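You operate a simulated robot arm through the tools that you are given. There is no shell and no other tool.

You run a simulated robot arm. Do the job below in one go: nothing can be reset, and whatever is moved stays where it is left.

TASK
Clean the iron on the brass wool, tin its tip and shut down.
Fine: feed solder once, melt it on the clean tip, fan running; stand the iron, then station and fan off.

Only the result counts: the job must be done as asked and must still hold three seconds after the hand-in. Knocking over, shifting, dropping, spilling or breaking anything else fails it.

THE ROBOT
A 7-joint arm with a fingered hand, fixed in place. Base frame: the origin is on the floor under the middle of its stand, x ahead of it, y to its left, z up; the work surface is at about z = 780. Lengths are in mm, angles in degrees, forces in N, time in s.
It reaches about 1089 mm from its shoulder. Its first joint turns from -149.0 to 149.0 degrees. Payload 3.5 kg.
Tool frame: the origin (TCP) lies between the finger pads and is the grasp point; the fingertips stand 30 mm ahead of it; z points along the fingers, y is the line along which they close. The gripper opens to 104 mm; its body begins 35 mm behind the TCP. The gripper is a hand of 4 fingers: y runs from the thumb to the fingers, the wrist lies at [-15, -110, -186] in the tool frame.
Orientation is that of the tool frame in the base frame, as a unit quaternion [x, y, z, w]. With the fingers straight down and the wrist toward the robot, the tool's x, y and z point along [0, 1, 0], [1, 0, 0] and [0, 0, -1] of the base frame.

THE INTERFACE
- The arm moves only by the tool play_rows. Its argument "rows" is a list that holds one entry, the list of rows, each a list of 6 numbers: the shift along the tool's x, y, z in units of 30 mm (1.0 is 30 mm), then the turn, a rotation vector about the tool's x, y, z in units of 5 degrees (1.0 is 5 degrees). In form: [[[x, y, z, rx, ry, rz], ...]]. A call has 1 to 20 rows; each row shifts and turns the commanded pose from where the row before left it, along the tool's axes as they then stand. A call with a number of a shift or a turn outside -1 to 1 is refused whole. A row lasts 0.2 s, in which the tool goes at most 50 mm and 8.6 degrees; a call with a longer step from one row to the next is refused whole. Where a pose cannot be reached the arm comes as near as it can. A force on the tool above 40 N (or 10 N above the force at the start of the call, whichever is more), or a blocked arm, ends the call early, and 0.2 s more pass. In this call time passes only in rows, and 0.2 s behind the last. It gives the time, the measured TCP pose, the force on the tool (base axes), the opening and the grip force at its end, in the units of the frame above (readings bear some noise), with the torque about the TCP (base axes, N m) and any sound that the robot's microphone picked up.
- Cameras (640 x 400 px; columns grow to the right, rows downward): "scene" is fixed at [50.2, -499.3, 1612.3]; the picture's right is [0.91, -0.42, 0.00], its down [-0.22, -0.48, -0.85] and it looks along [0.36, 0.77, -0.53] (base axes); focal length 345 px, centre (320, 200). "wrist" rides on the gripper at [61, -92, -131] in the tool frame; the picture's right is [-0.81, 0.28, -0.52], its down [-0.53, -0.71, 0.45] and it looks along [-0.24, 0.64, 0.73] (tool axes); focal length 275 px, centre (320, 200). There is no depth. A picture from a camera that has moved, and an enlarged one, comes with that camera's place and axes in the base frame and with its lens.
- camera(camera): a new picture of that camera. The clock stands still meanwhile.
- raise_lower(by): slides the trunk up (or, below 0, down) by that many mm; the arm rides with it, the base frame stays. It gives what a move gives, with no picture.
- curl_fingers(index, middle, ring, thumb_bend, thumb_turn): sets how far each is bent, from 0 (flat) to 100 (curled in); at 30 the hand is open as for a grip, at 70 the pads meet at the TCP. One left out holds its place. A second passes; each finger stops where it meets its share of the squeeze, and holds until it gets a number again. It is the only way to open and close the hand. It gives what a move gives, with no picture; readings hold the bend of each and the force on the fingers (four entries, about 0 where the hand has none), thumb and palm. thumb_turn goes from beside the hand (0) to across from the fingers (100), as for a grip.
- inspect(camera, box): a new picture of the part [left, top, right, bottom] of that camera's present view, enlarged. The clock stands still meanwhile.
- close_job(): hands the job in; it is judged then, once.

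Places have to be worked out from the pictures, the camera data and where the tool is seen. Open the gripper and draw the arm clear of the work before you hand the job in, unless the task says otherwise.

The tools are called after "Call:" as a command line: name --argument value ..., lists and objects as JSON in quotes. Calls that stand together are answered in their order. play_rows: Moves the arm, as the interface text tells. Its arguments: {"type":"object","properties":{"rows":{"type":"array"}},"required":["rows"]} The other tools are called the same way: raise_lower (by) moves the trunk up or down; curl_fingers (index, middle, ring, thumb_bend, thumb_turn) moves the fingers one by one; camera (camera) takes a picture; inspect (camera, box) takes an enlarged picture of a part of a camera's view; close_job () hands the job in.

At the start:

```text
time_s: 0.0
tcp_pos: [278.0, 499.0, 1224.0]
orientation: [0.707, 0.707, 0.001, -0.001]
force: [-0.4, -0.9, -0.2]
wrist_torque: [0.01, -0.02, 0.0]
width: 103.7
grasp_force: 0.1
shape: jaw
bend: [30.0, 30.0, 30.0, 30.0, 98.0]
finger forces: [0.0, 0.0, 0.0, 0.0, 0.1, 0.1]
trunk travel left (down, up): [-550.0, 160.0]
```

scene: 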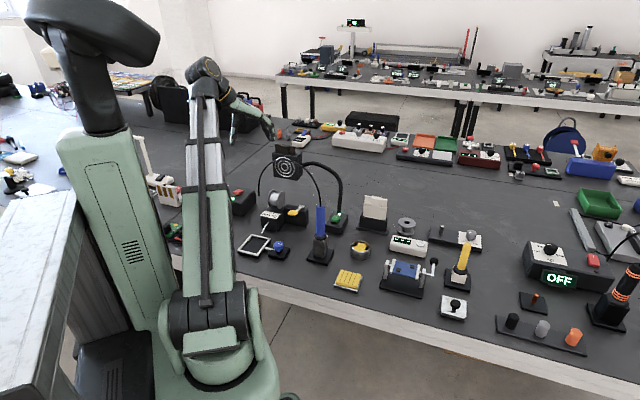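
wrist: 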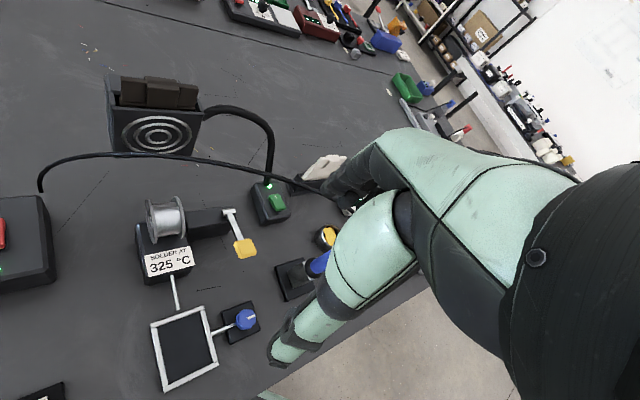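

I start by looking closely at the work area in both cameras to find the station, the iron, the brass wool, the solder feeder and the fan.

Call:
inspect --camera "scene" --box '[220, 130, 420, 300]'

Call:
inspect --camera "wrist" --box '[0, 60, 360, 400]'

Call:
inspect --camera "scene" --box '[380, 180, 640, 380]'

Call:
inspect --camera "scene" --box '[120, 110, 320, 260]'

```text
2.35 times, centred on (320, 215) of scene
camera zoom: at [50.2, -499.3, 1612.3], right [0.91, -0.42, 0.0], down [-0.22, -0.48, -0.85], along [0.36, 0.77, -0.53], focal length 813 px, centre (320, 165)
```

zoom: 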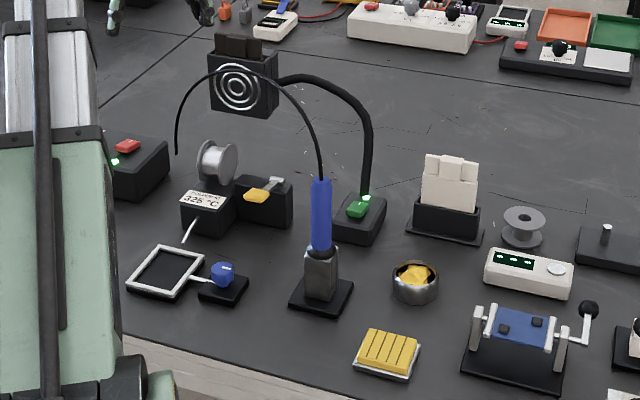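

```text
1.18 times, centred on (180, 230) of wrist
camera zoom: at [187.6, 560.9, 1354.9], right [0.28, -0.81, 0.52], down [-0.71, -0.53, -0.46], along [0.64, -0.24, -0.73], focal length 324 px, centre (485, 165)
```

zoom: 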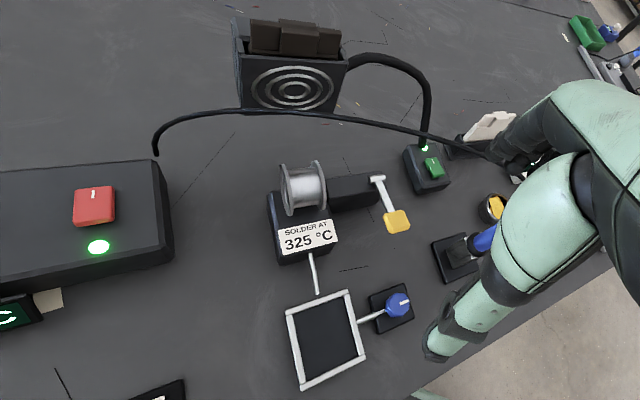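

```text
2.00 times, centred on (510, 280) of scene
camera zoom: at [50.2, -499.3, 1612.3], right [0.91, -0.42, 0.0], down [-0.22, -0.48, -0.85], along [0.36, 0.77, -0.53], focal length 691 px, centre (-60, 40)
```

zoom: 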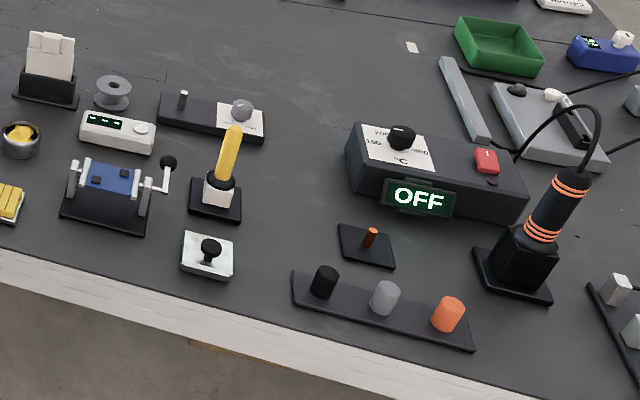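

```text
2.67 times, centred on (220, 185) of scene
camera zoom: at [50.2, -499.3, 1612.3], right [0.91, -0.42, 0.0], down [-0.22, -0.48, -0.85], along [0.36, 0.77, -0.53], focal length 921 px, centre (587, 240)
```

zoom: 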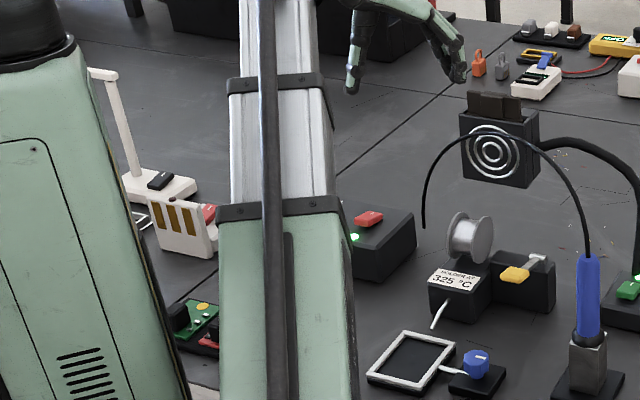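

The iron (blue) stands near (456, 367), the brass wool cup near (590, 310), the feeder with the yellow lever near (410, 590), the fan switch near (596, 505), and the station with its red rocker near (282, 758). I shift the hand left, well above everything, to see the station's front.

Call:
play_rows --rows '[[[1, 0, 0, 0, 0, 0], [1, 0, 0, 0, 0, 0], [1, 0, 0, 0, 0, 0], [1, 0, 0, 0, 0, 0], [1, 0, 0, 0, 0, 0], [1, 0, 0, 0, 0, 0]]]'

Call:
camera --camera "wrist"

Call:
camera --camera "scene"

```text
time_s: 1.4
tcp_pos: [279.4, 679.2, 1224.9]
orientation: [0.707, 0.707, 0.001, 0.0]
force: [-0.4, -0.4, -0.1]
wrist_torque: [0.04, -0.02, -0.04]
width: 103.5
grasp_force: 0.1
shape: jaw
bend: [30.0, 30.0, 30.0, 30.0, 98.0]
finger forces: [0.1, 0.0, 0.0, 0.0, 0.0, 0.0]
trunk travel left (down, up): [-550.0, 160.0]
```

```text
taken
camera wrist: at [189.0, 740.8, 1356.4], right [0.28, -0.81, 0.52], down [-0.71, -0.53, -0.46], along [0.64, -0.24, -0.73], focal length 275 px, centre (320, 200)
```

wrist: 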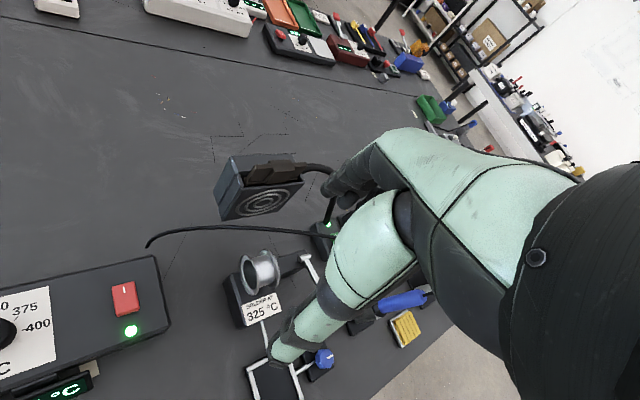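

```text
taken
```

scene: 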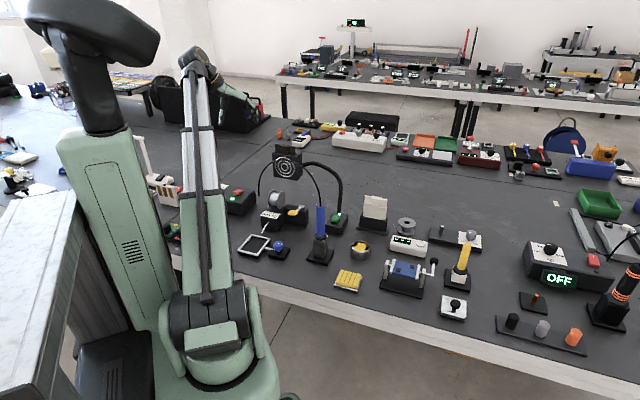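

The station has a temperature dial (375, 400 visible) and a display; I move further left to read them.

Call:
play_rows --rows '[[[1, 0, 0, 0, 0, 0], [1, 0, 0, 0, 0, 0], [1, 0, 0, 0, 0, 0], [1, 0, 0, 0, 0, 0], [1, -1, 0, 0, 0, 0], [1, -1, 0, 0, 0, 0]]]'

Call:
camera --camera "wrist"

```text
time_s: 2.8
tcp_pos: [216.9, 821.0, 1207.8]
orientation: [0.707, 0.708, 0.001, -0.001]
force: [-0.9, -0.1, -1.0]
wrist_torque: [0.01, -0.02, -0.02]
width: 103.9
grasp_force: 0.0
shape: jaw
bend: [30.0, 30.0, 30.0, 30.0, 98.0]
finger forces: [0.0, 0.0, 0.0, 0.0, 0.0, 0.1]
out of reach, approached as far as the arm can: row 5, 6
trunk travel left (down, up): [-550.0, 160.0]
```

```text
taken
camera wrist: at [124.9, 882.6, 1339.7], right [0.28, -0.81, 0.51], down [-0.71, -0.53, -0.46], along [0.64, -0.24, -0.73], focal length 275 px, centre (320, 200)
```

wrist: 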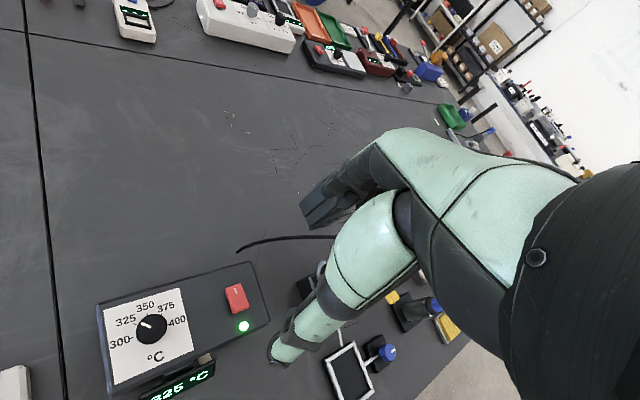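

Call:
inspect --camera "wrist" --box '[80, 250, 280, 400]'

Call:
inspect --camera "wrist" --box '[260, 240, 480, 400]'

```text
2.67 times, centred on (180, 325) of wrist
camera zoom: at [124.9, 882.6, 1339.7], right [0.28, -0.81, 0.51], down [-0.71, -0.53, -0.46], along [0.64, -0.24, -0.73], focal length 734 px, centre (693, -133)
```

zoom: 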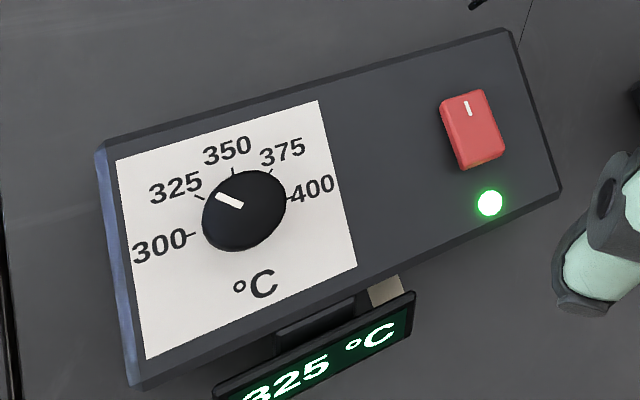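

```text
2.50 times, centred on (370, 320) of wrist
camera zoom: at [124.9, 882.6, 1339.7], right [0.28, -0.81, 0.51], down [-0.71, -0.53, -0.46], along [0.64, -0.24, -0.73], focal length 688 px, centre (195, -100)
```

zoom: 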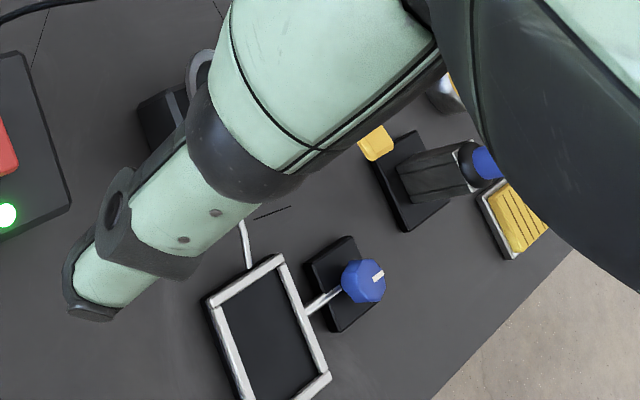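

The station is on, set to 325 and reading 325 °C, which matches the feeder's label. Now I lower the hand towards a spot where the wrist camera looks closely at the feeder and its nozzle; that path is free of the fan and the cord.

Call:
play_rows --rows '[[[-0.817, 0.0, 0.9, 0, 0, 0], [-0.817, 0.0, 0.9, 0, 0, 0], [-0.817, 0.0, 0.9, 0, 0, 0], [-0.817, 0.0, 0.9, 0, 0, 0], [-0.817, 0.0, 0.9, 0, 0, 0], [-0.817, 0.0, 0.9, 0, 0, 0], [-0.817, 0.0, 0.9, 0, 0, 0]]]'

Call:
camera --camera "wrist"

Call:
camera --camera "scene"

```text
time_s: 4.4
tcp_pos: [215.9, 647.2, 1018.1]
orientation: [0.707, 0.707, 0.0, -0.001]
force: [0.0, 0.2, -0.9]
wrist_torque: [-0.02, -0.01, 0.01]
width: 103.8
grasp_force: 0.0
shape: jaw
bend: [30.0, 30.0, 30.0, 30.0, 98.0]
finger forces: [0.1, 0.0, 0.1, 0.1, 0.1, 0.0]
trunk travel left (down, up): [-550.0, 160.0]
```

```text
taken
camera wrist: at [125.3, 709.0, 1149.2], right [0.28, -0.81, 0.52], down [-0.71, -0.53, -0.46], along [0.64, -0.24, -0.73], focal length 275 px, centre (320, 200)
```

wrist: 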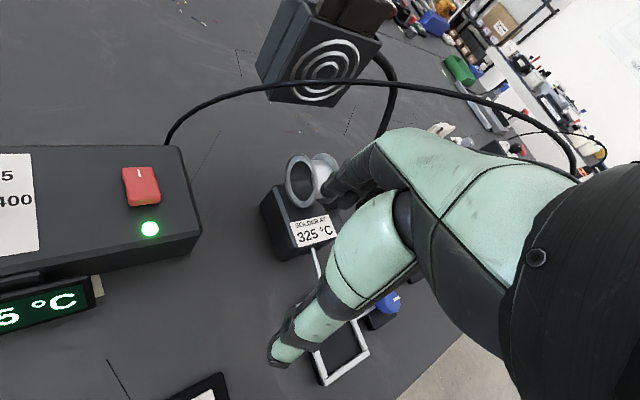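

```text
taken
```

scene: 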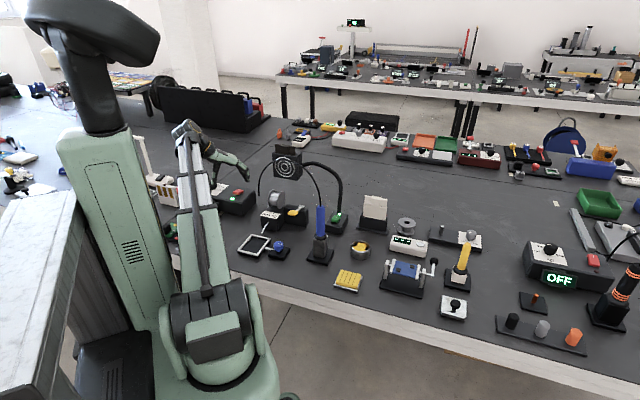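

The fingers cover the feeder in this view, so I shift 160 mm to the right (−y) to bring the feeder and the frame into the clear left part of the picture.

Call:
play_rows --rows '[[[-1, 0.0, 0, 0, 0, 0], [-1, 0.0, 0, 0, 0, 0], [-1, 0.0, 0, 0, 0, 0], [-1, 0.0, 0, 0, 0, 0], [-1, 0.0, 0, 0, 0, 0]]]'

Call:
camera --camera "wrist"

Call:
inspect --camera "wrist" --box '[120, 80, 360, 340]'

```text
time_s: 5.6
tcp_pos: [212.7, 498.2, 1018.5]
orientation: [0.707, 0.707, 0.0, 0.0]
force: [-0.4, -0.4, 0.0]
wrist_torque: [0.05, -0.03, 0.04]
width: 103.5
grasp_force: 0.1
shape: jaw
bend: [30.0, 30.0, 30.0, 30.0, 98.0]
finger forces: [0.0, 0.0, 0.0, 0.0, 0.0, 0.1]
trunk travel left (down, up): [-550.0, 160.0]
```

```text
taken
camera wrist: at [122.4, 559.5, 1149.1], right [0.28, -0.81, 0.52], down [-0.71, -0.53, -0.46], along [0.64, -0.24, -0.73], focal length 275 px, centre (320, 200)
```

wrist: 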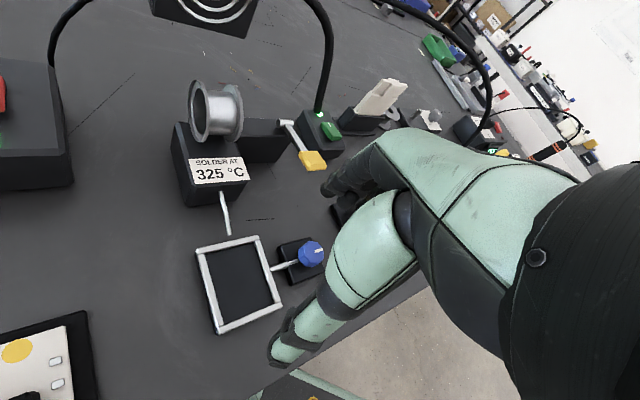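

```text
1.54 times, centred on (240, 210) of wrist
camera zoom: at [122.4, 559.5, 1149.1], right [0.28, -0.81, 0.52], down [-0.71, -0.53, -0.46], along [0.64, -0.24, -0.73], focal length 424 px, centre (443, 185)
```

zoom: 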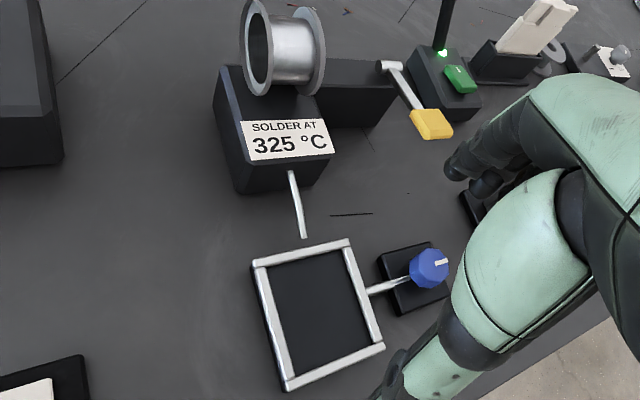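

The feeder's outlet tube ends near (297, 544, 797), and its yellow lever pad is near (408, 504, 888) with the pivot behind it; a PCB frame sits below the outlet. I try a pointing gesture (index straight, others curled) here in free air, to learn where the index tip lies for pressing the lever and switches.

Call:
curl_fingers --index 30 --middle 100 --ring 100 --thumb_bend 60 --thumb_turn 0

Call:
camera --camera "wrist"

Call:
inspect --camera "scene" --box '[140, 100, 340, 260]'

```text
time_s: 6.6
tcp_pos: [212.1, 498.3, 1017.8]
orientation: [0.708, 0.707, 0.001, -0.001]
force: [-0.9, 0.1, 0.6]
wrist_torque: [0.01, 0.01, -0.04]
width: 110.9
grasp_force: 0.0
shape: fingers
bend: [30.0, 100.0, 100.0, 60.0, 0.0]
finger forces: [0.0, 0.0, 0.0, 0.1, 0.0, 0.0]
trunk travel left (down, up): [-550.0, 160.0]
```

```text
taken
camera wrist: at [122.6, 560.2, 1148.9], right [0.28, -0.81, 0.52], down [-0.71, -0.53, -0.46], along [0.64, -0.24, -0.73], focal length 275 px, centre (320, 200)
```

wrist: 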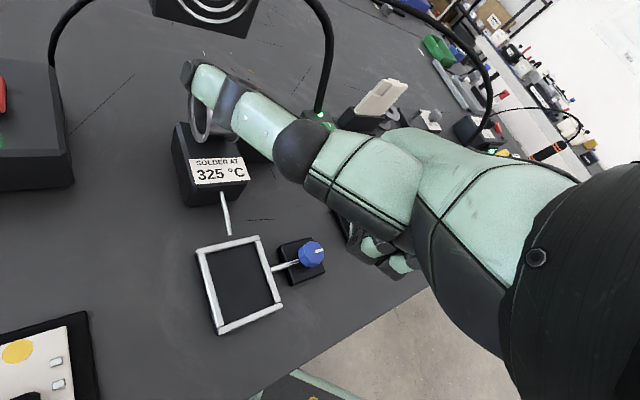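

```text
2.50 times, centred on (240, 180) of scene
camera zoom: at [50.2, -499.3, 1612.3], right [0.91, -0.42, 0.0], down [-0.22, -0.48, -0.85], along [0.36, 0.77, -0.53], focal length 864 px, centre (520, 250)
```

zoom: 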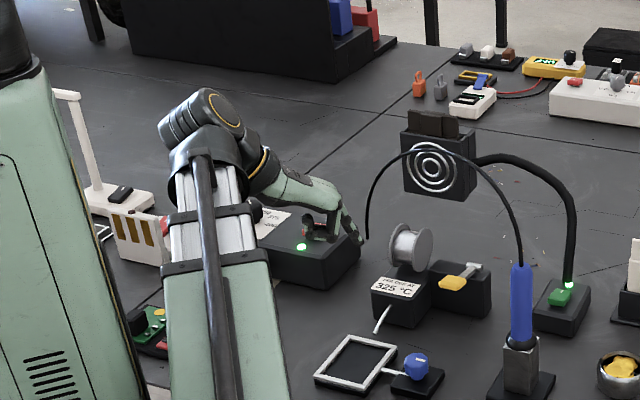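

The thumb now sticks out sideways, while the index points forward-down with its tip roughly at tool (25, 65, 30). I bring the thumb back across, keep middle and ring curled, and zoom in on the lever and the tip to refine both places.

Call:
curl_fingers --index 30 --middle 100 --ring 100 --thumb_bend 30 --thumb_turn 100

Call:
inspect --camera "scene" --box '[180, 150, 260, 200]'

Call:
inspect --camera "scene" --box '[250, 180, 330, 230]'

Call:
inspect --camera "wrist" --box '[160, 60, 400, 260]'

```text
time_s: 7.6
tcp_pos: [212.3, 498.5, 1018.1]
orientation: [0.707, 0.707, 0.001, -0.001]
force: [-0.1, -0.2, 0.6]
wrist_torque: [-0.01, -0.02, 0.02]
width: 102.7
grasp_force: 0.1
shape: fingers
bend: [30.0, 100.0, 100.0, 30.0, 97.0]
finger forces: [0.0, 0.0, 0.0, 0.1, 0.0, 0.0]
trunk travel left (down, up): [-550.0, 160.0]
```

```text
8.00 times, centred on (220, 175) of scene
camera zoom: at [50.2, -499.3, 1612.3], right [0.91, -0.42, 0.0], down [-0.22, -0.48, -0.85], along [0.36, 0.77, -0.53], focal length 2763 px, centre (1120, 400)
```

zoom: 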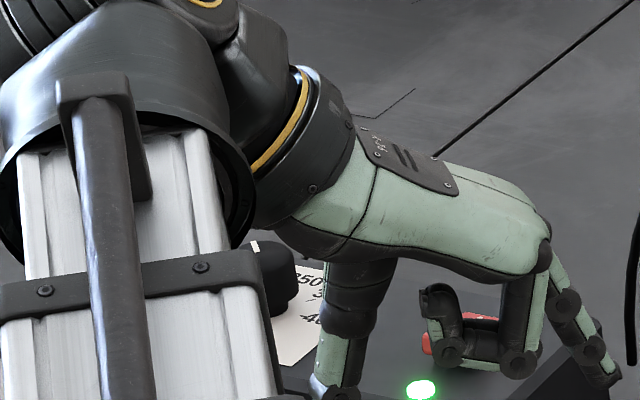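

```text
8.00 times, centred on (290, 205) of scene
camera zoom: at [50.2, -499.3, 1612.3], right [0.91, -0.42, 0.0], down [-0.22, -0.48, -0.85], along [0.36, 0.77, -0.53], focal length 2763 px, centre (560, 160)
```

zoom: 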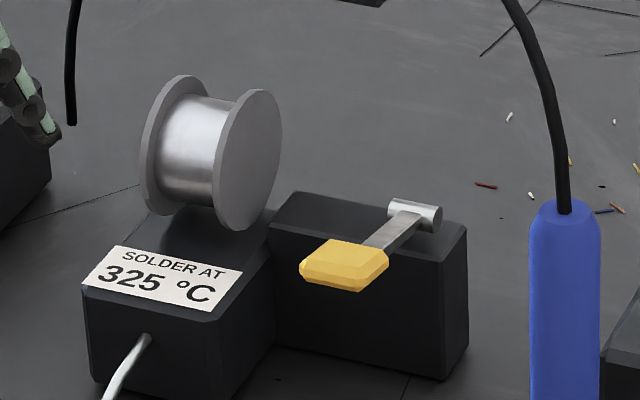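

```text
2.00 times, centred on (280, 160) of wrist
camera zoom: at [122.6, 560.2, 1148.9], right [0.28, -0.81, 0.52], down [-0.71, -0.53, -0.46], along [0.64, -0.24, -0.73], focal length 551 px, centre (400, 280)
```

zoom: 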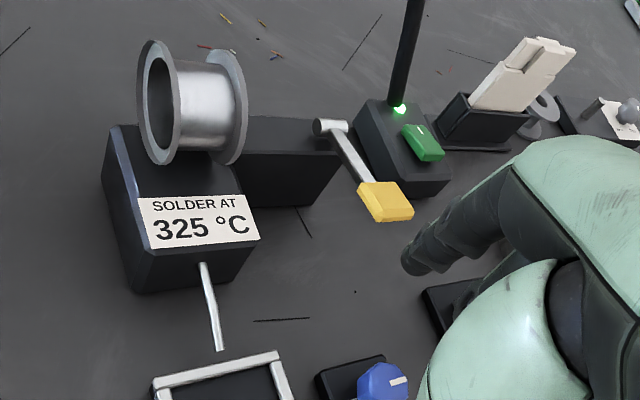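

The index tip is at about tool (6, 64, 29) and the lever pad at about (405, 505, 890). I move the tip above the pad, still about 40–50 mm up, and check alignment.

Call:
play_rows --rows '[[[0, 0.86, 0, 0, 0, 0], [0, 0.86, 0, 0, 0, 0], [0, 0.86, 0, 0, 0, 0], [0, 0.86, 0.3, 0, 0, 0], [0, 0.86, 0.7, 0, 0, 0], [0, 0, 0.8, 0, 0, 0]]]'

Call:
inspect --camera "scene" --box '[240, 150, 340, 220]'

Call:
camera --camera "wrist"

```text
time_s: 9.0
tcp_pos: [343.9, 497.5, 962.7]
orientation: [0.707, 0.707, 0.0, 0.0]
force: [0.2, 0.7, 0.0]
wrist_torque: [0.01, 0.03, 0.03]
width: 103.0
grasp_force: 0.2
shape: fingers
bend: [30.0, 100.0, 100.0, 30.0, 97.0]
finger forces: [0.0, 0.1, 0.0, 0.0, 0.0, 0.0]
trunk travel left (down, up): [-550.0, 160.0]
```

```text
5.71 times, centred on (290, 185) of scene
camera zoom: at [50.2, -499.3, 1612.3], right [0.91, -0.42, 0.0], down [-0.22, -0.48, -0.85], along [0.36, 0.77, -0.53], focal length 1974 px, centre (491, 286)
```

zoom: 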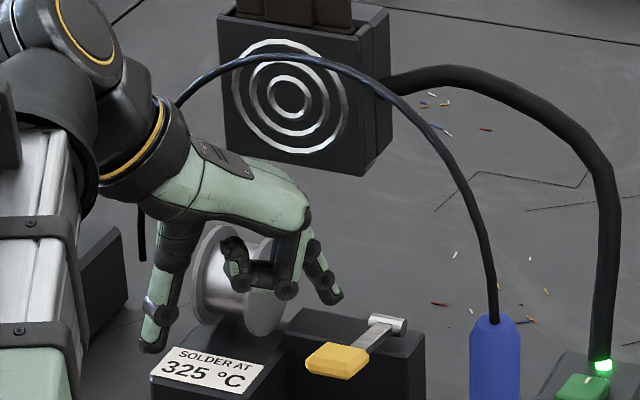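

```text
taken
camera wrist: at [253.1, 559.6, 1094.5], right [0.28, -0.81, 0.52], down [-0.71, -0.53, -0.46], along [0.64, -0.24, -0.73], focal length 275 px, centre (320, 200)
```

wrist: 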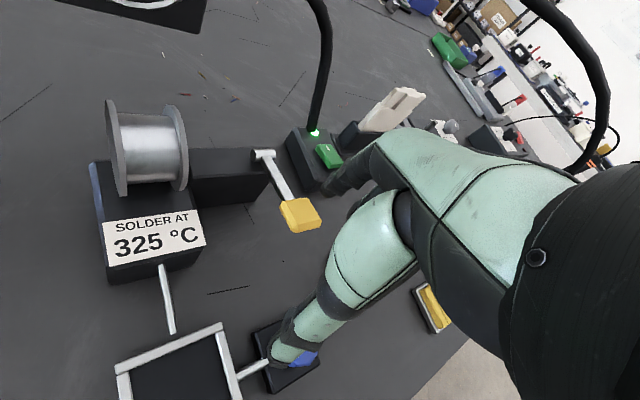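

The index tip is right above the pad with a gap of about 45 mm. I lower it to just about contact.

Call:
play_rows --rows '[[[0, -0.1, 0.5, 0, 0, 0], [0, 0, 0.5, 0, 0, 0], [0, 0, 0.4, 0, 0, 0]]]'

Call:
inspect --camera "scene" --box '[250, 170, 330, 220]'

```text
time_s: 9.8
tcp_pos: [340.4, 497.8, 921.0]
orientation: [0.708, 0.706, 0.0, -0.002]
force: [-0.7, 0.2, 1.7]
wrist_torque: [0.02, 0.01, 0.0]
width: 102.6
grasp_force: 0.2
shape: fingers
bend: [30.0, 100.0, 100.0, 30.0, 97.0]
finger forces: [0.5, 0.0, 0.0, 0.0, 0.1, 0.1]
trunk travel left (down, up): [-550.0, 160.0]
```

```text
8.00 times, centred on (290, 195) of scene
camera zoom: at [50.2, -499.3, 1612.3], right [0.91, -0.42, 0.0], down [-0.22, -0.48, -0.85], along [0.36, 0.77, -0.53], focal length 2763 px, centre (560, 240)
```

zoom: 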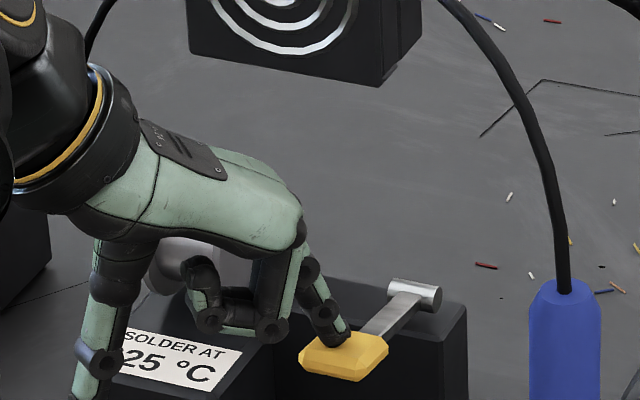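

Light contact is made (index reads 0.5 N at TCP z 921). I press down in small steps and listen for the feed.

Call:
play_rows --rows '[[[0, 0, 0.2, 0, 0, 0], [0, 0, 0.2, 0, 0, 0], [0, 0, 0.2, 0, 0, 0]]]'

Call:
inspect --camera "scene" --box '[250, 180, 330, 230]'

```text
time_s: 10.6
tcp_pos: [340.3, 498.4, 904.4]
orientation: [0.707, 0.707, 0.0, 0.0]
force: [-0.5, -1.3, 0.6]
wrist_torque: [0.03, -0.05, -0.07]
width: 103.0
grasp_force: 0.8
shape: fingers
bend: [30.0, 100.0, 100.0, 30.0, 97.0]
finger forces: [1.0, 0.0, 0.0, 0.0, 0.1, 0.0]
trunk travel left (down, up): [-550.0, 160.0]
```

```text
8.00 times, centred on (290, 205) of scene
camera zoom: at [50.2, -499.3, 1612.3], right [0.91, -0.42, 0.0], down [-0.22, -0.48, -0.85], along [0.36, 0.77, -0.53], focal length 2763 px, centre (560, 160)
```

zoom: 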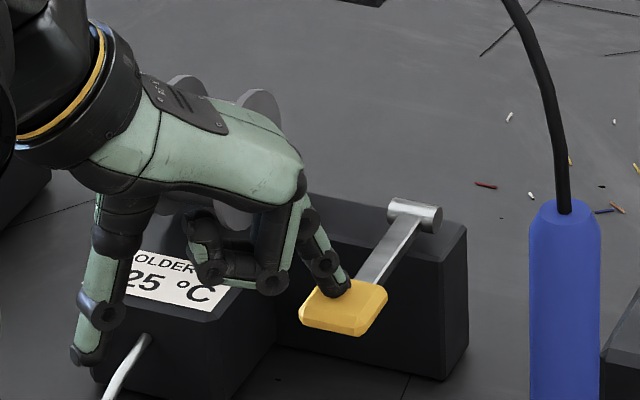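

The lever follows with about 1 N and no feed sound so far. I press further.

Call:
play_rows --rows '[[[0, 0, 0.2, 0, 0, 0], [0, 0, 0.2, 0, 0, 0], [0, 0, 0.2, 0, 0, 0]]]'

Call:
inspect --camera "scene" --box '[240, 185, 340, 255]'

```text
time_s: 11.4
tcp_pos: [340.1, 498.6, 886.6]
orientation: [0.707, 0.707, 0.002, 0.0]
force: [-7.6, -1.6, 16.9]
wrist_torque: [0.13, -0.89, -0.01]
width: 103.5
grasp_force: 8.8
shape: fingers
bend: [30.0, 100.0, 100.0, 30.0, 97.0]
finger forces: [17.8, 0.1, 0.0, 0.0, 0.0, 0.0]
trunk travel left (down, up): [-550.0, 160.0]
```

```text
5.71 times, centred on (290, 220) of scene
camera zoom: at [50.2, -499.3, 1612.3], right [0.91, -0.42, 0.0], down [-0.22, -0.48, -0.85], along [0.36, 0.77, -0.53], focal length 1974 px, centre (491, 86)
```

zoom: 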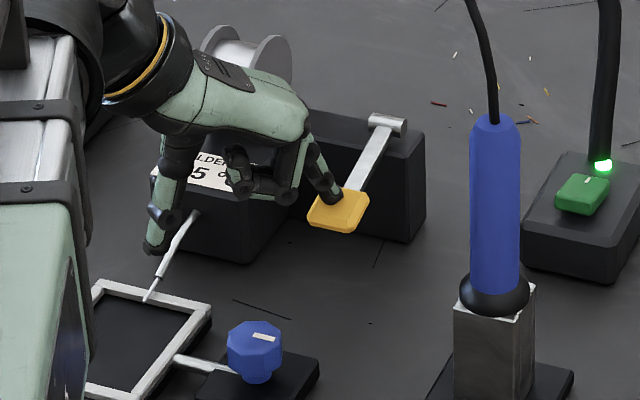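

The lever has reached its stop (17 N) and a length of thin solder now protrudes from the tube: one feed. I release straight upward.

Call:
play_rows --rows '[[[0, 0, -0.3, 0, 0, 0], [0, 0, -0.6, 0, 0, 0], [0, 0, -1, 0, 0, 0], [0, 0, -1, 0, 0, 0], [0, 0, -1, 0, 0, 0]]]'

Call:
inspect --camera "scene" --box '[235, 190, 315, 260]'

Call:
inspect --camera "wrist" --box '[80, 80, 340, 360]'

```text
time_s: 12.6
tcp_pos: [339.7, 498.8, 1000.7]
orientation: [0.707, 0.708, 0.0, -0.001]
force: [0.2, -0.7, -0.5]
wrist_torque: [-0.01, 0.01, 0.01]
width: 103.4
grasp_force: 0.1
shape: fingers
bend: [30.0, 100.0, 100.0, 30.0, 97.0]
finger forces: [0.1, 0.0, 0.1, 0.0, 0.0, 0.0]
trunk travel left (down, up): [-550.0, 160.0]
```

```text
5.71 times, centred on (275, 225) of scene
camera zoom: at [50.2, -499.3, 1612.3], right [0.91, -0.42, 0.0], down [-0.22, -0.48, -0.85], along [0.36, 0.77, -0.53], focal length 1974 px, centre (577, 57)
```

zoom: 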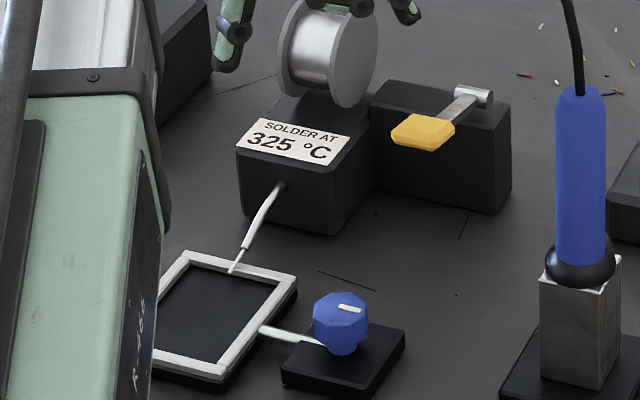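

```text
1.43 times, centred on (210, 220) of wrist
camera zoom: at [249.4, 560.5, 1133.1], right [0.28, -0.81, 0.52], down [-0.71, -0.53, -0.46], along [0.64, -0.24, -0.73], focal length 393 px, centre (477, 171)
```

zoom: 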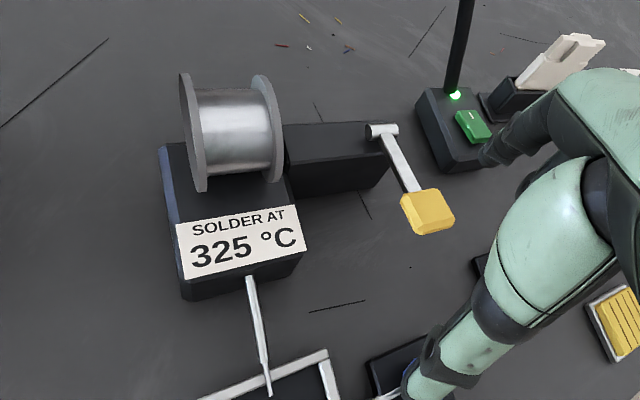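

Solder wire sticks out with its end near (273, 531, 797). Next is the iron: I open the hand, retreat to a free place at about (250, 350, 1080), and turn the hand so that the fingers lie horizontal with the tool's x axis up, heading 45° between +x and +y.

Call:
curl_fingers --index 30 --middle 30 --ring 30 --thumb_bend 30 --thumb_turn 100

Call:
play_rows --rows '[[[-0.828, -0.5, -0.444, 0, 0, 0], [-0.828, -0.5, -0.444, 0, 0, 0], [-0.828, -0.5, -0.444, 0, 0, 0], [-0.828, -0.5, -0.444, 0, 0, 0], [-0.828, -0.5, -0.444, 0, 0, 0], [-0.828, -0.5, -0.444, 0, 0, 0]]]'

Call:
play_rows --rows '[[[0, 0, 0, -0.414, 0.999, 0.414], [0, 0, 0, -0.414, 0.999, 0.414], [0, 0, 0, -0.414, 0.999, 0.414], [0, 0, 0, -0.414, 0.999, 0.414], [0, 0, 0, -0.414, 0.999, 0.414], [0, 0, 0, -0.414, 0.999, 0.414], [0, 0, 0, -0.414, 0.999, 0.414], [0, 0, 0, -0.414, 0.999, 0.414], [0, 0, 0, -0.414, 0.999, 0.414], [0, 0, 0, -0.414, 0.999, 0.414], [0, 0, 0, -0.414, 0.999, 0.414], [0, 0, 0, -0.414, 0.999, 0.414], [0, 0, 0, -0.414, 0.999, 0.414], [0, 0, 0, -0.414, 0.999, 0.414], [0, 0, 0, -0.414, 0.999, 0.414], [0, 0, 0, -0.414, 0.999, 0.414], [0, 0, 0, -0.414, 0.999, 0.414]]]'

Call:
camera --camera "scene"

Call:
camera --camera "wrist"

```text
time_s: 13.6
tcp_pos: [339.9, 498.3, 1002.0]
orientation: [0.707, 0.708, 0.001, -0.001]
force: [-0.2, 0.3, 0.1]
wrist_torque: [0.0, -0.01, -0.01]
width: 103.3
grasp_force: 0.0
shape: fingers
bend: [30.0, 30.0, 30.0, 30.0, 97.0]
finger forces: [0.1, 0.0, 0.1, 0.1, 0.0, 0.0]
trunk travel left (down, up): [-550.0, 160.0]
```

```text
time_s: 15.0
tcp_pos: [252.5, 353.5, 1086.9]
orientation: [0.708, 0.707, 0.001, -0.002]
force: [-0.2, 0.2, -0.2]
wrist_torque: [0.01, 0.03, 0.01]
width: 103.1
grasp_force: 0.0
shape: fingers
bend: [30.0, 30.0, 30.0, 30.0, 97.0]
finger forces: [0.0, 0.0, 0.1, 0.1, 0.0, 0.0]
out of reach, approached as far as the arm can: row 6
trunk travel left (down, up): [-550.0, 160.0]
```

```text
time_s: 18.6
tcp_pos: [273.6, 467.1, 1147.8]
orientation: [0.653, 0.269, 0.654, -0.272]
force: [1.0, -0.3, 0.0]
wrist_torque: [0.0, 0.03, 0.02]
width: 103.1
grasp_force: 0.1
shape: fingers
bend: [30.0, 30.0, 30.0, 30.0, 97.0]
finger forces: [0.0, 0.0, 0.1, 0.0, 0.1, 0.0]
out of reach, approached as far as the arm can: row 1, 2, 3, 4, 5, 6, 7, 8, 9, 10, 11, 12
trunk travel left (down, up): [-550.0, 160.0]
```

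```text
taken
```

scene: 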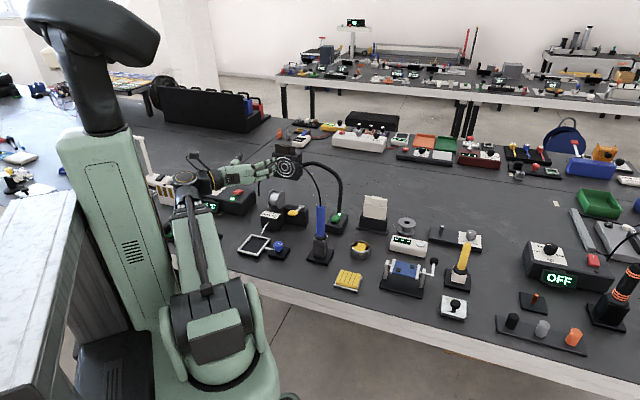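

```text
taken
camera wrist: at [116.5, 439.7, 1208.8], right [-0.17, -0.56, -0.81], down [-0.18, 0.83, -0.53], along [0.97, 0.06, -0.24], focal length 275 px, centre (320, 200)
```

wrist: 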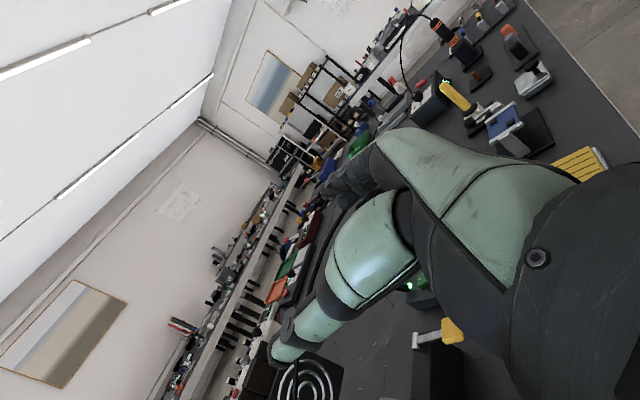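

The pose is the wanted orientation, but the arm was folded too close to its shoulder and drifted to (274, 467, 1148). I raise the trunk to gain room, then turn the heading to about 15° from +x.

Call:
raise_lower --by 150

Call:
play_rows --rows '[[[0, 0, 0, -1, 0, 0], [0, 0, 0, -1, 0, 0], [0, 0, 0, -1, 0, 0], [0, 0, 0, -1, 0, 0], [0, 0, 0, -1, 0, 0], [0, 0, 0, -1, 0, 0]]]'

Call:
camera --camera "scene"

```text
time_s: 20.4
tcp_pos: [272.6, 466.6, 1297.0]
orientation: [0.653, 0.27, 0.654, -0.271]
force: [-0.4, 0.0, 0.4]
wrist_torque: [-0.02, -0.01, 0.02]
width: 103.4
grasp_force: 0.0
shape: fingers
bend: [30.0, 30.0, 30.0, 30.0, 97.0]
finger forces: [0.0, 0.1, 0.0, 0.1, 0.0, 0.1]
trunk travel left (down, up): [-700.0, 10.0]
```

```text
time_s: 21.8
tcp_pos: [272.4, 466.2, 1297.3]
orientation: [0.702, 0.09, 0.701, -0.093]
force: [1.1, -0.1, 0.1]
wrist_torque: [0.0, 0.02, 0.04]
width: 103.0
grasp_force: 0.1
shape: fingers
bend: [30.0, 30.0, 30.0, 30.0, 97.0]
finger forces: [0.0, 0.0, 0.0, 0.1, 0.0, 0.0]
trunk travel left (down, up): [-700.0, 10.0]
```

```text
taken
```

scene: 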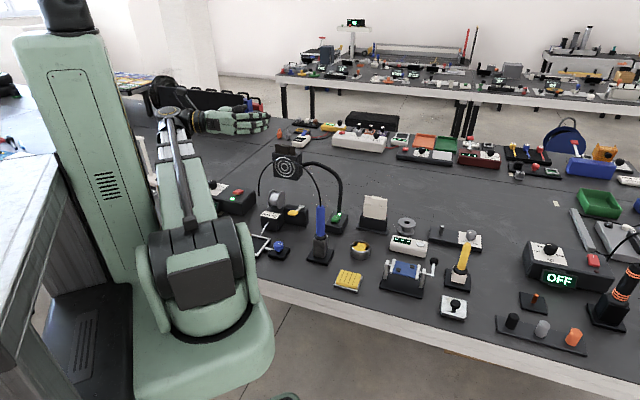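

The heading is now about 15°. I descend to a pre-grasp spot near (330, 333, 1000), on the robot's side of the iron and clear of its cord.

Call:
play_rows --rows '[[[-0.9, 0.435, 0.065, 0, 0, 0], [-0.9, 0.435, 0.065, 0, 0, 0], [-0.9, 0.435, 0.065, 0, 0, 0], [-0.9, 0.435, 0.065, 0, 0, 0], [-0.9, 0.435, 0.065, 0, 0, 0], [-0.9, 0.435, 0.065, 0, 0, 0], [-0.9, 0.435, 0.065, 0, 0, 0], [-0.9, 0.435, 0.065, 0, 0, 0], [-0.9, 0.435, 0.065, 0, 0, 0], [-0.9, 0.435, 0.065, 0, 0, 0], [-0.9, 0.435, 0.065, 0, 0, 0]]]'

Call:
camera --camera "scene"

Call:
camera --camera "wrist"

```text
time_s: 24.1
tcp_pos: [316.1, 343.0, 1280.3]
orientation: [0.703, 0.092, 0.7, -0.091]
force: [-1.3, -0.6, 0.0]
wrist_torque: [0.02, 0.01, 0.03]
width: 102.9
grasp_force: 0.0
shape: fingers
bend: [30.0, 30.0, 30.0, 30.0, 97.0]
finger forces: [0.1, 0.1, 0.0, 0.1, 0.0, 0.0]
out of reach, approached as far as the arm can: row 1, 2, 3, 4, 5, 6, 7, 8, 9, 10, 11
trunk travel left (down, up): [-700.0, 10.0]
```

```text
taken
```

scene: 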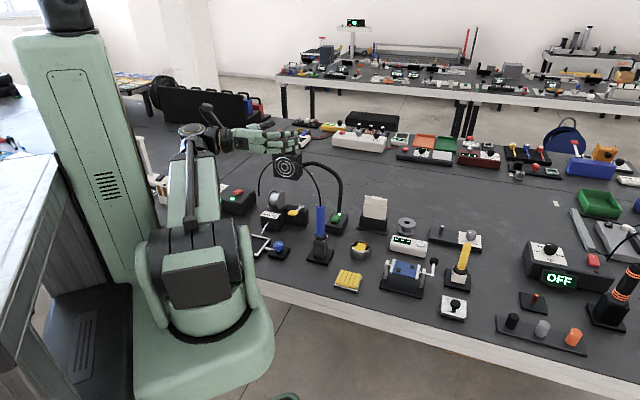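

```text
taken
camera wrist: at [168.6, 397.7, 1342.5], right [-0.43, -0.4, -0.81], down [0.25, 0.81, -0.53], along [0.87, -0.44, -0.25], focal length 275 px, centre (320, 200)
```

wrist: 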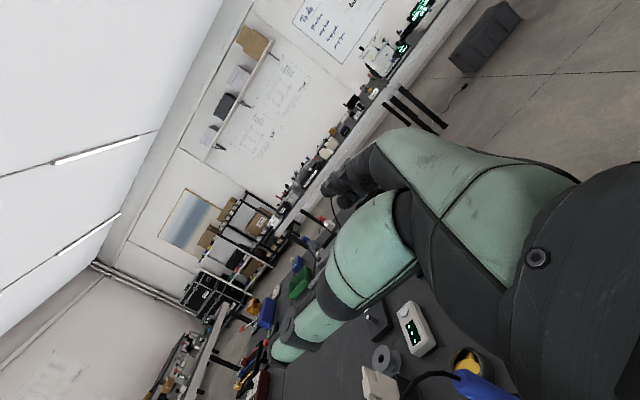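

The straight descent passes too close to the shoulder; the hand only reached (316, 343, 1280). I swing outward to about (330, 420) first and then descend, keeping the wrist farther from the shoulder.

Call:
play_rows --rows '[[[0, -0.79, 0.37, 0, 0, 0], [0, -0.79, 0.37, 0, 0, 0], [0, -0.79, 0.37, 0, 0, 0], [-0.9, 0, 0, 0, 0, 0], [-0.9, 0, 0, 0, 0, 0], [-0.9, 0, 0, 0, 0, 0], [-0.9, 0, 0, 0, 0, 0], [-0.9, 0, 0, 0, 0, 0]]]'

Call:
camera --camera "scene"

```text
time_s: 25.9
tcp_pos: [326.8, 412.4, 1286.4]
orientation: [0.705, 0.096, 0.697, -0.089]
force: [-1.0, 0.8, 0.3]
wrist_torque: [-0.01, -0.01, 0.01]
width: 103.2
grasp_force: 0.0
shape: fingers
bend: [30.0, 30.0, 30.0, 30.0, 97.0]
finger forces: [0.2, 0.0, 0.1, 0.0, 0.0, 0.1]
out of reach, approached as far as the arm can: row 2, 4, 5, 6, 7, 8
trunk travel left (down, up): [-700.0, 10.0]
```

```text
taken
```

scene: 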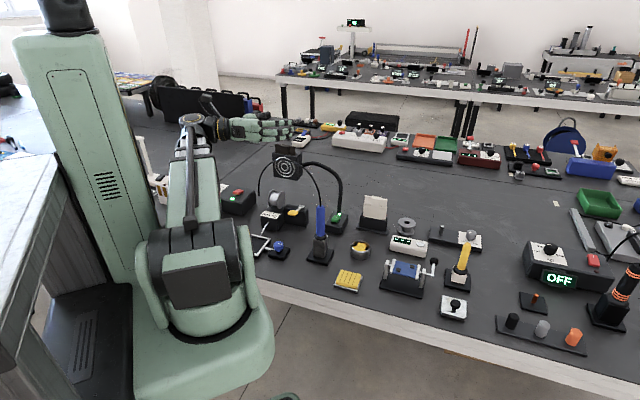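

At this trunk height the arm cannot bring the level hand lower, so instead I keep the arm's shape and lower the trunk itself. I do it in stages, watching that the arm clears the table edge.

Call:
raise_lower --by -150

Call:
camera --camera "scene"

Call:
inspect --camera "scene" --box '[120, 120, 360, 400]'

```text
time_s: 27.7
tcp_pos: [327.2, 411.0, 1134.8]
orientation: [0.705, 0.096, 0.698, -0.089]
force: [-0.5, -0.6, -0.2]
wrist_torque: [-0.02, 0.0, 0.01]
width: 103.2
grasp_force: 0.0
shape: fingers
bend: [30.0, 30.0, 30.0, 30.0, 97.0]
finger forces: [0.0, 0.0, 0.1, 0.0, 0.1, 0.1]
trunk travel left (down, up): [-550.0, 160.0]
```

```text
taken
```

scene: 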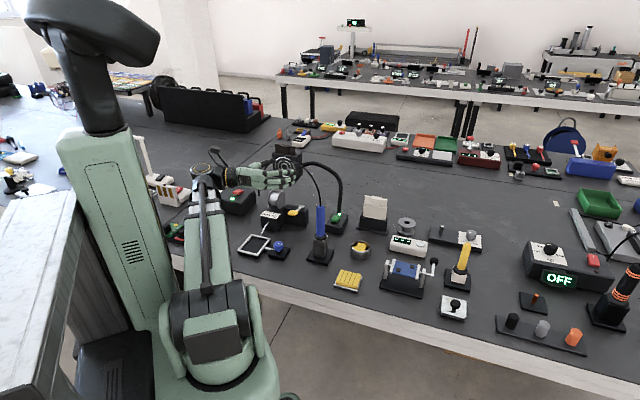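

```text
1.43 times, centred on (240, 260) of scene
camera zoom: at [50.2, -499.3, 1612.3], right [0.91, -0.42, 0.0], down [-0.22, -0.48, -0.85], along [0.36, 0.77, -0.53], focal length 493 px, centre (434, 114)
```

zoom: 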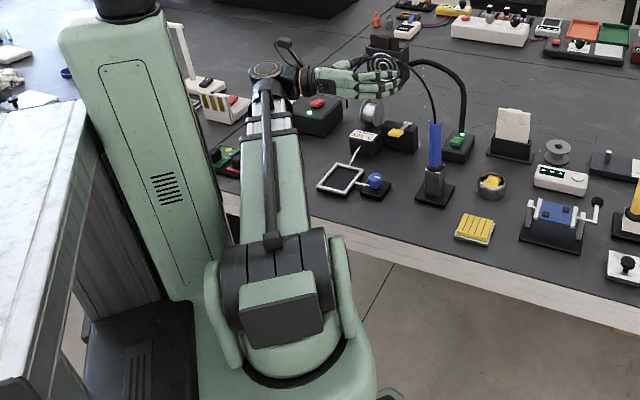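

From the pictures the arm is a telescoping boom, and the level hand must lie roughly in line with it. A heading with fingers toward +y (left), thumb on the robot's side, suits that better. I raise the trunk again, move outward above everything, and turn the hand 75° about its vertical axis.

Call:
raise_lower --by 150

Call:
play_rows --rows '[[[0, -0.15, 0.96, 0, 0, 0], [0, -0.15, 0.96, 0, 0, 0], [0, -0.15, 0.96, 0, 0, 0], [0, -0.15, 0.96, 0, 0, 0], [0, -0.15, 0.96, 0, 0, 0]]]'

Call:
play_rows --rows '[[[0, 0, 0, 1, 0, 0], [0, 0, 0, 1, 0, 0], [0, 0, 0, 1, 0, 0], [0, 0, 0, 1, 0, 0], [0, 0, 0, 1, 0, 0], [0, 0, 0, 1, 0, 0], [0, 0, 0, 1, 0, 0], [0, 0, 0, 1, 0, 0], [0, 0, 0, 1, 0, 0], [0, 0, 0, 1, 0, 0], [0, 0, 0, 1, 0, 0], [0, 0, 0, 1, 0, 0], [0, 0, 0, 1, 0, 0], [0, 0, 0, 1, 0, 0], [0, 0, 0, 1, 0, 0]]]'

Call:
camera --camera "scene"

```text
time_s: 29.4
tcp_pos: [326.4, 412.8, 1285.1]
orientation: [0.704, 0.096, 0.698, -0.09]
force: [0.0, -0.4, 0.1]
wrist_torque: [0.0, 0.01, 0.04]
width: 103.2
grasp_force: 0.0
shape: fingers
bend: [30.0, 30.0, 30.0, 30.0, 97.0]
finger forces: [0.0, 0.0, 0.0, 0.1, 0.1, 0.0]
trunk travel left (down, up): [-700.0, 10.0]
```

```text
time_s: 30.6
tcp_pos: [458.5, 468.5, 1291.3]
orientation: [0.706, 0.098, 0.696, -0.088]
force: [-0.2, -1.1, -0.2]
wrist_torque: [-0.01, -0.04, -0.03]
width: 103.1
grasp_force: 0.0
shape: fingers
bend: [30.0, 30.0, 30.0, 30.0, 97.0]
finger forces: [0.0, 0.1, 0.0, 0.0, 0.0, 0.0]
out of reach, approached as far as the arm can: row 4, 5
trunk travel left (down, up): [-700.0, 10.0]
```

```text
time_s: 33.9
tcp_pos: [460.1, 469.8, 1292.3]
orientation: [0.505, 0.5, 0.495, -0.5]
force: [-0.1, -0.4, 0.3]
wrist_torque: [-0.03, -0.01, -0.01]
width: 103.0
grasp_force: 0.0
shape: fingers
bend: [30.0, 30.0, 30.0, 30.0, 97.0]
finger forces: [0.1, 0.1, 0.1, 0.1, 0.0, 0.0]
trunk travel left (down, up): [-700.0, 10.0]
```

```text
taken
```

scene: 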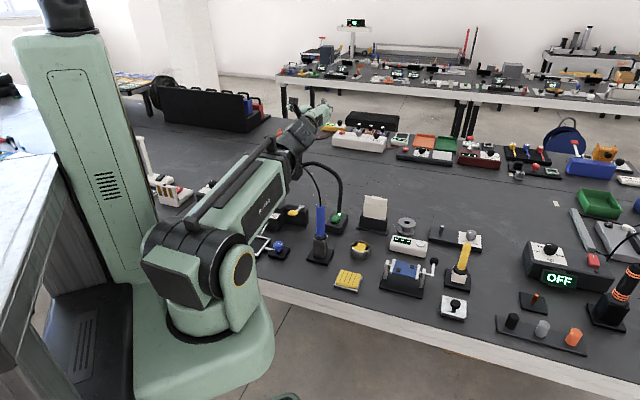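

The heading is now exactly level with fingers toward +y. I move to (540, 265) above the area between iron and brass wool and begin descending.

Call:
play_rows --rows '[[[0, 0.38, -0.976, 0, 0, 0], [0, 0.38, -0.976, 0, 0, 0], [0, 0.38, -0.976, 0, 0, 0], [0, 0.38, -0.976, 0, 0, 0], [0, 0.38, -0.976, 0, 0, 0], [0, 0.38, -0.976, 0, 0, 0], [0, 0.38, -0.976, 0, 0, 0], [-1, 0, 0, 0, 0, 0], [-1, 0, 0, 0, 0, 0], [-1, 0, 0, 0, 0, 0], [-1, 0, 0, 0, 0, 0], [-1, 0, 0, 0, 0, 0], [-1, 0, 0, 0, 0, 0]]]'

Call:
camera --camera "scene"

Call:
camera --camera "wrist"

```text
time_s: 36.6
tcp_pos: [556.2, 273.1, 1116.7]
orientation: [0.504, 0.501, 0.496, -0.5]
force: [-0.3, -0.7, 0.1]
wrist_torque: [-0.01, -0.01, 0.0]
width: 102.9
grasp_force: 0.1
shape: fingers
bend: [30.0, 30.0, 30.0, 30.0, 97.0]
finger forces: [0.1, 0.0, 0.0, 0.0, 0.1, 0.0]
out of reach, approached as far as the arm can: row 2, 3, 4
trunk travel left (down, up): [-700.0, 10.0]
```

```text
taken
```

scene: 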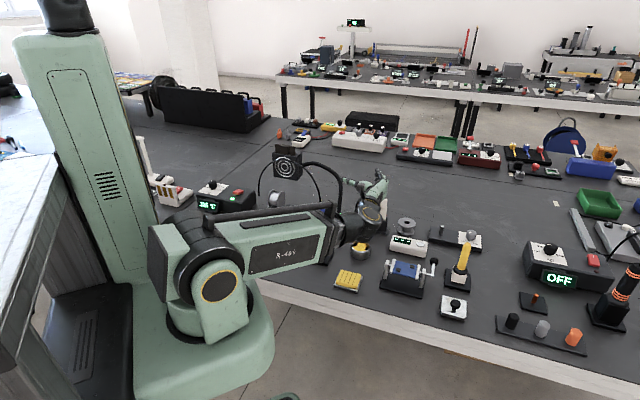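

```text
taken
camera wrist: at [465.2, 144.2, 1179.8], right [0.27, -0.53, -0.81], down [-0.72, 0.45, -0.53], along [0.64, 0.72, -0.26], focal length 275 px, centre (320, 200)
```

wrist: 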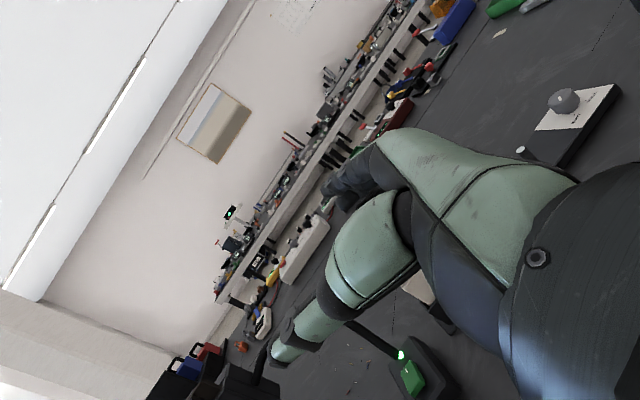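

The descent works along this line. I continue down to about z = 940, staying right of the iron.

Call:
play_rows --rows '[[[-0.98, 0, -0.1, 0, 0, 0], [-0.98, 0, -0.1, 0, 0, 0], [-0.98, 0, -0.1, 0, 0, 0], [-0.98, 0, -0.1, 0, 0, 0], [-0.98, 0, -0.1, 0, 0, 0], [-0.98, 0, -0.1, 0, 0, 0]]]'

Call:
camera --camera "scene"

Call:
inspect --camera "scene" --box '[270, 160, 430, 280]'

```text
time_s: 38.0
tcp_pos: [555.0, 254.8, 940.8]
orientation: [0.503, 0.5, 0.497, -0.5]
force: [0.5, 0.1, -0.2]
wrist_torque: [0.0, 0.0, 0.01]
width: 103.3
grasp_force: 0.1
shape: fingers
bend: [30.0, 30.0, 30.0, 30.0, 97.0]
finger forces: [0.0, 0.0, 0.0, 0.0, 0.0, 0.0]
trunk travel left (down, up): [-700.0, 10.0]
```

```text
taken
```

scene: 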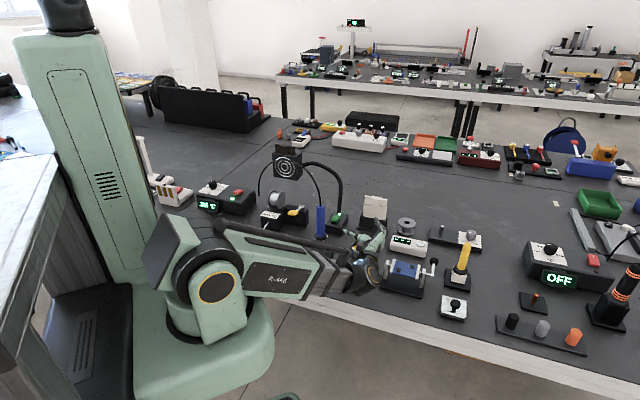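

```text
3.33 times, centred on (350, 220) of scene
camera zoom: at [50.2, -499.3, 1612.3], right [0.91, -0.42, 0.0], down [-0.22, -0.48, -0.85], along [0.36, 0.77, -0.53], focal length 1151 px, centre (220, 133)
```

zoom: 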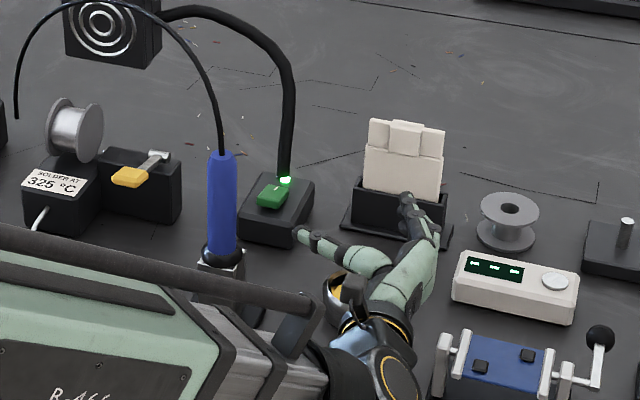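

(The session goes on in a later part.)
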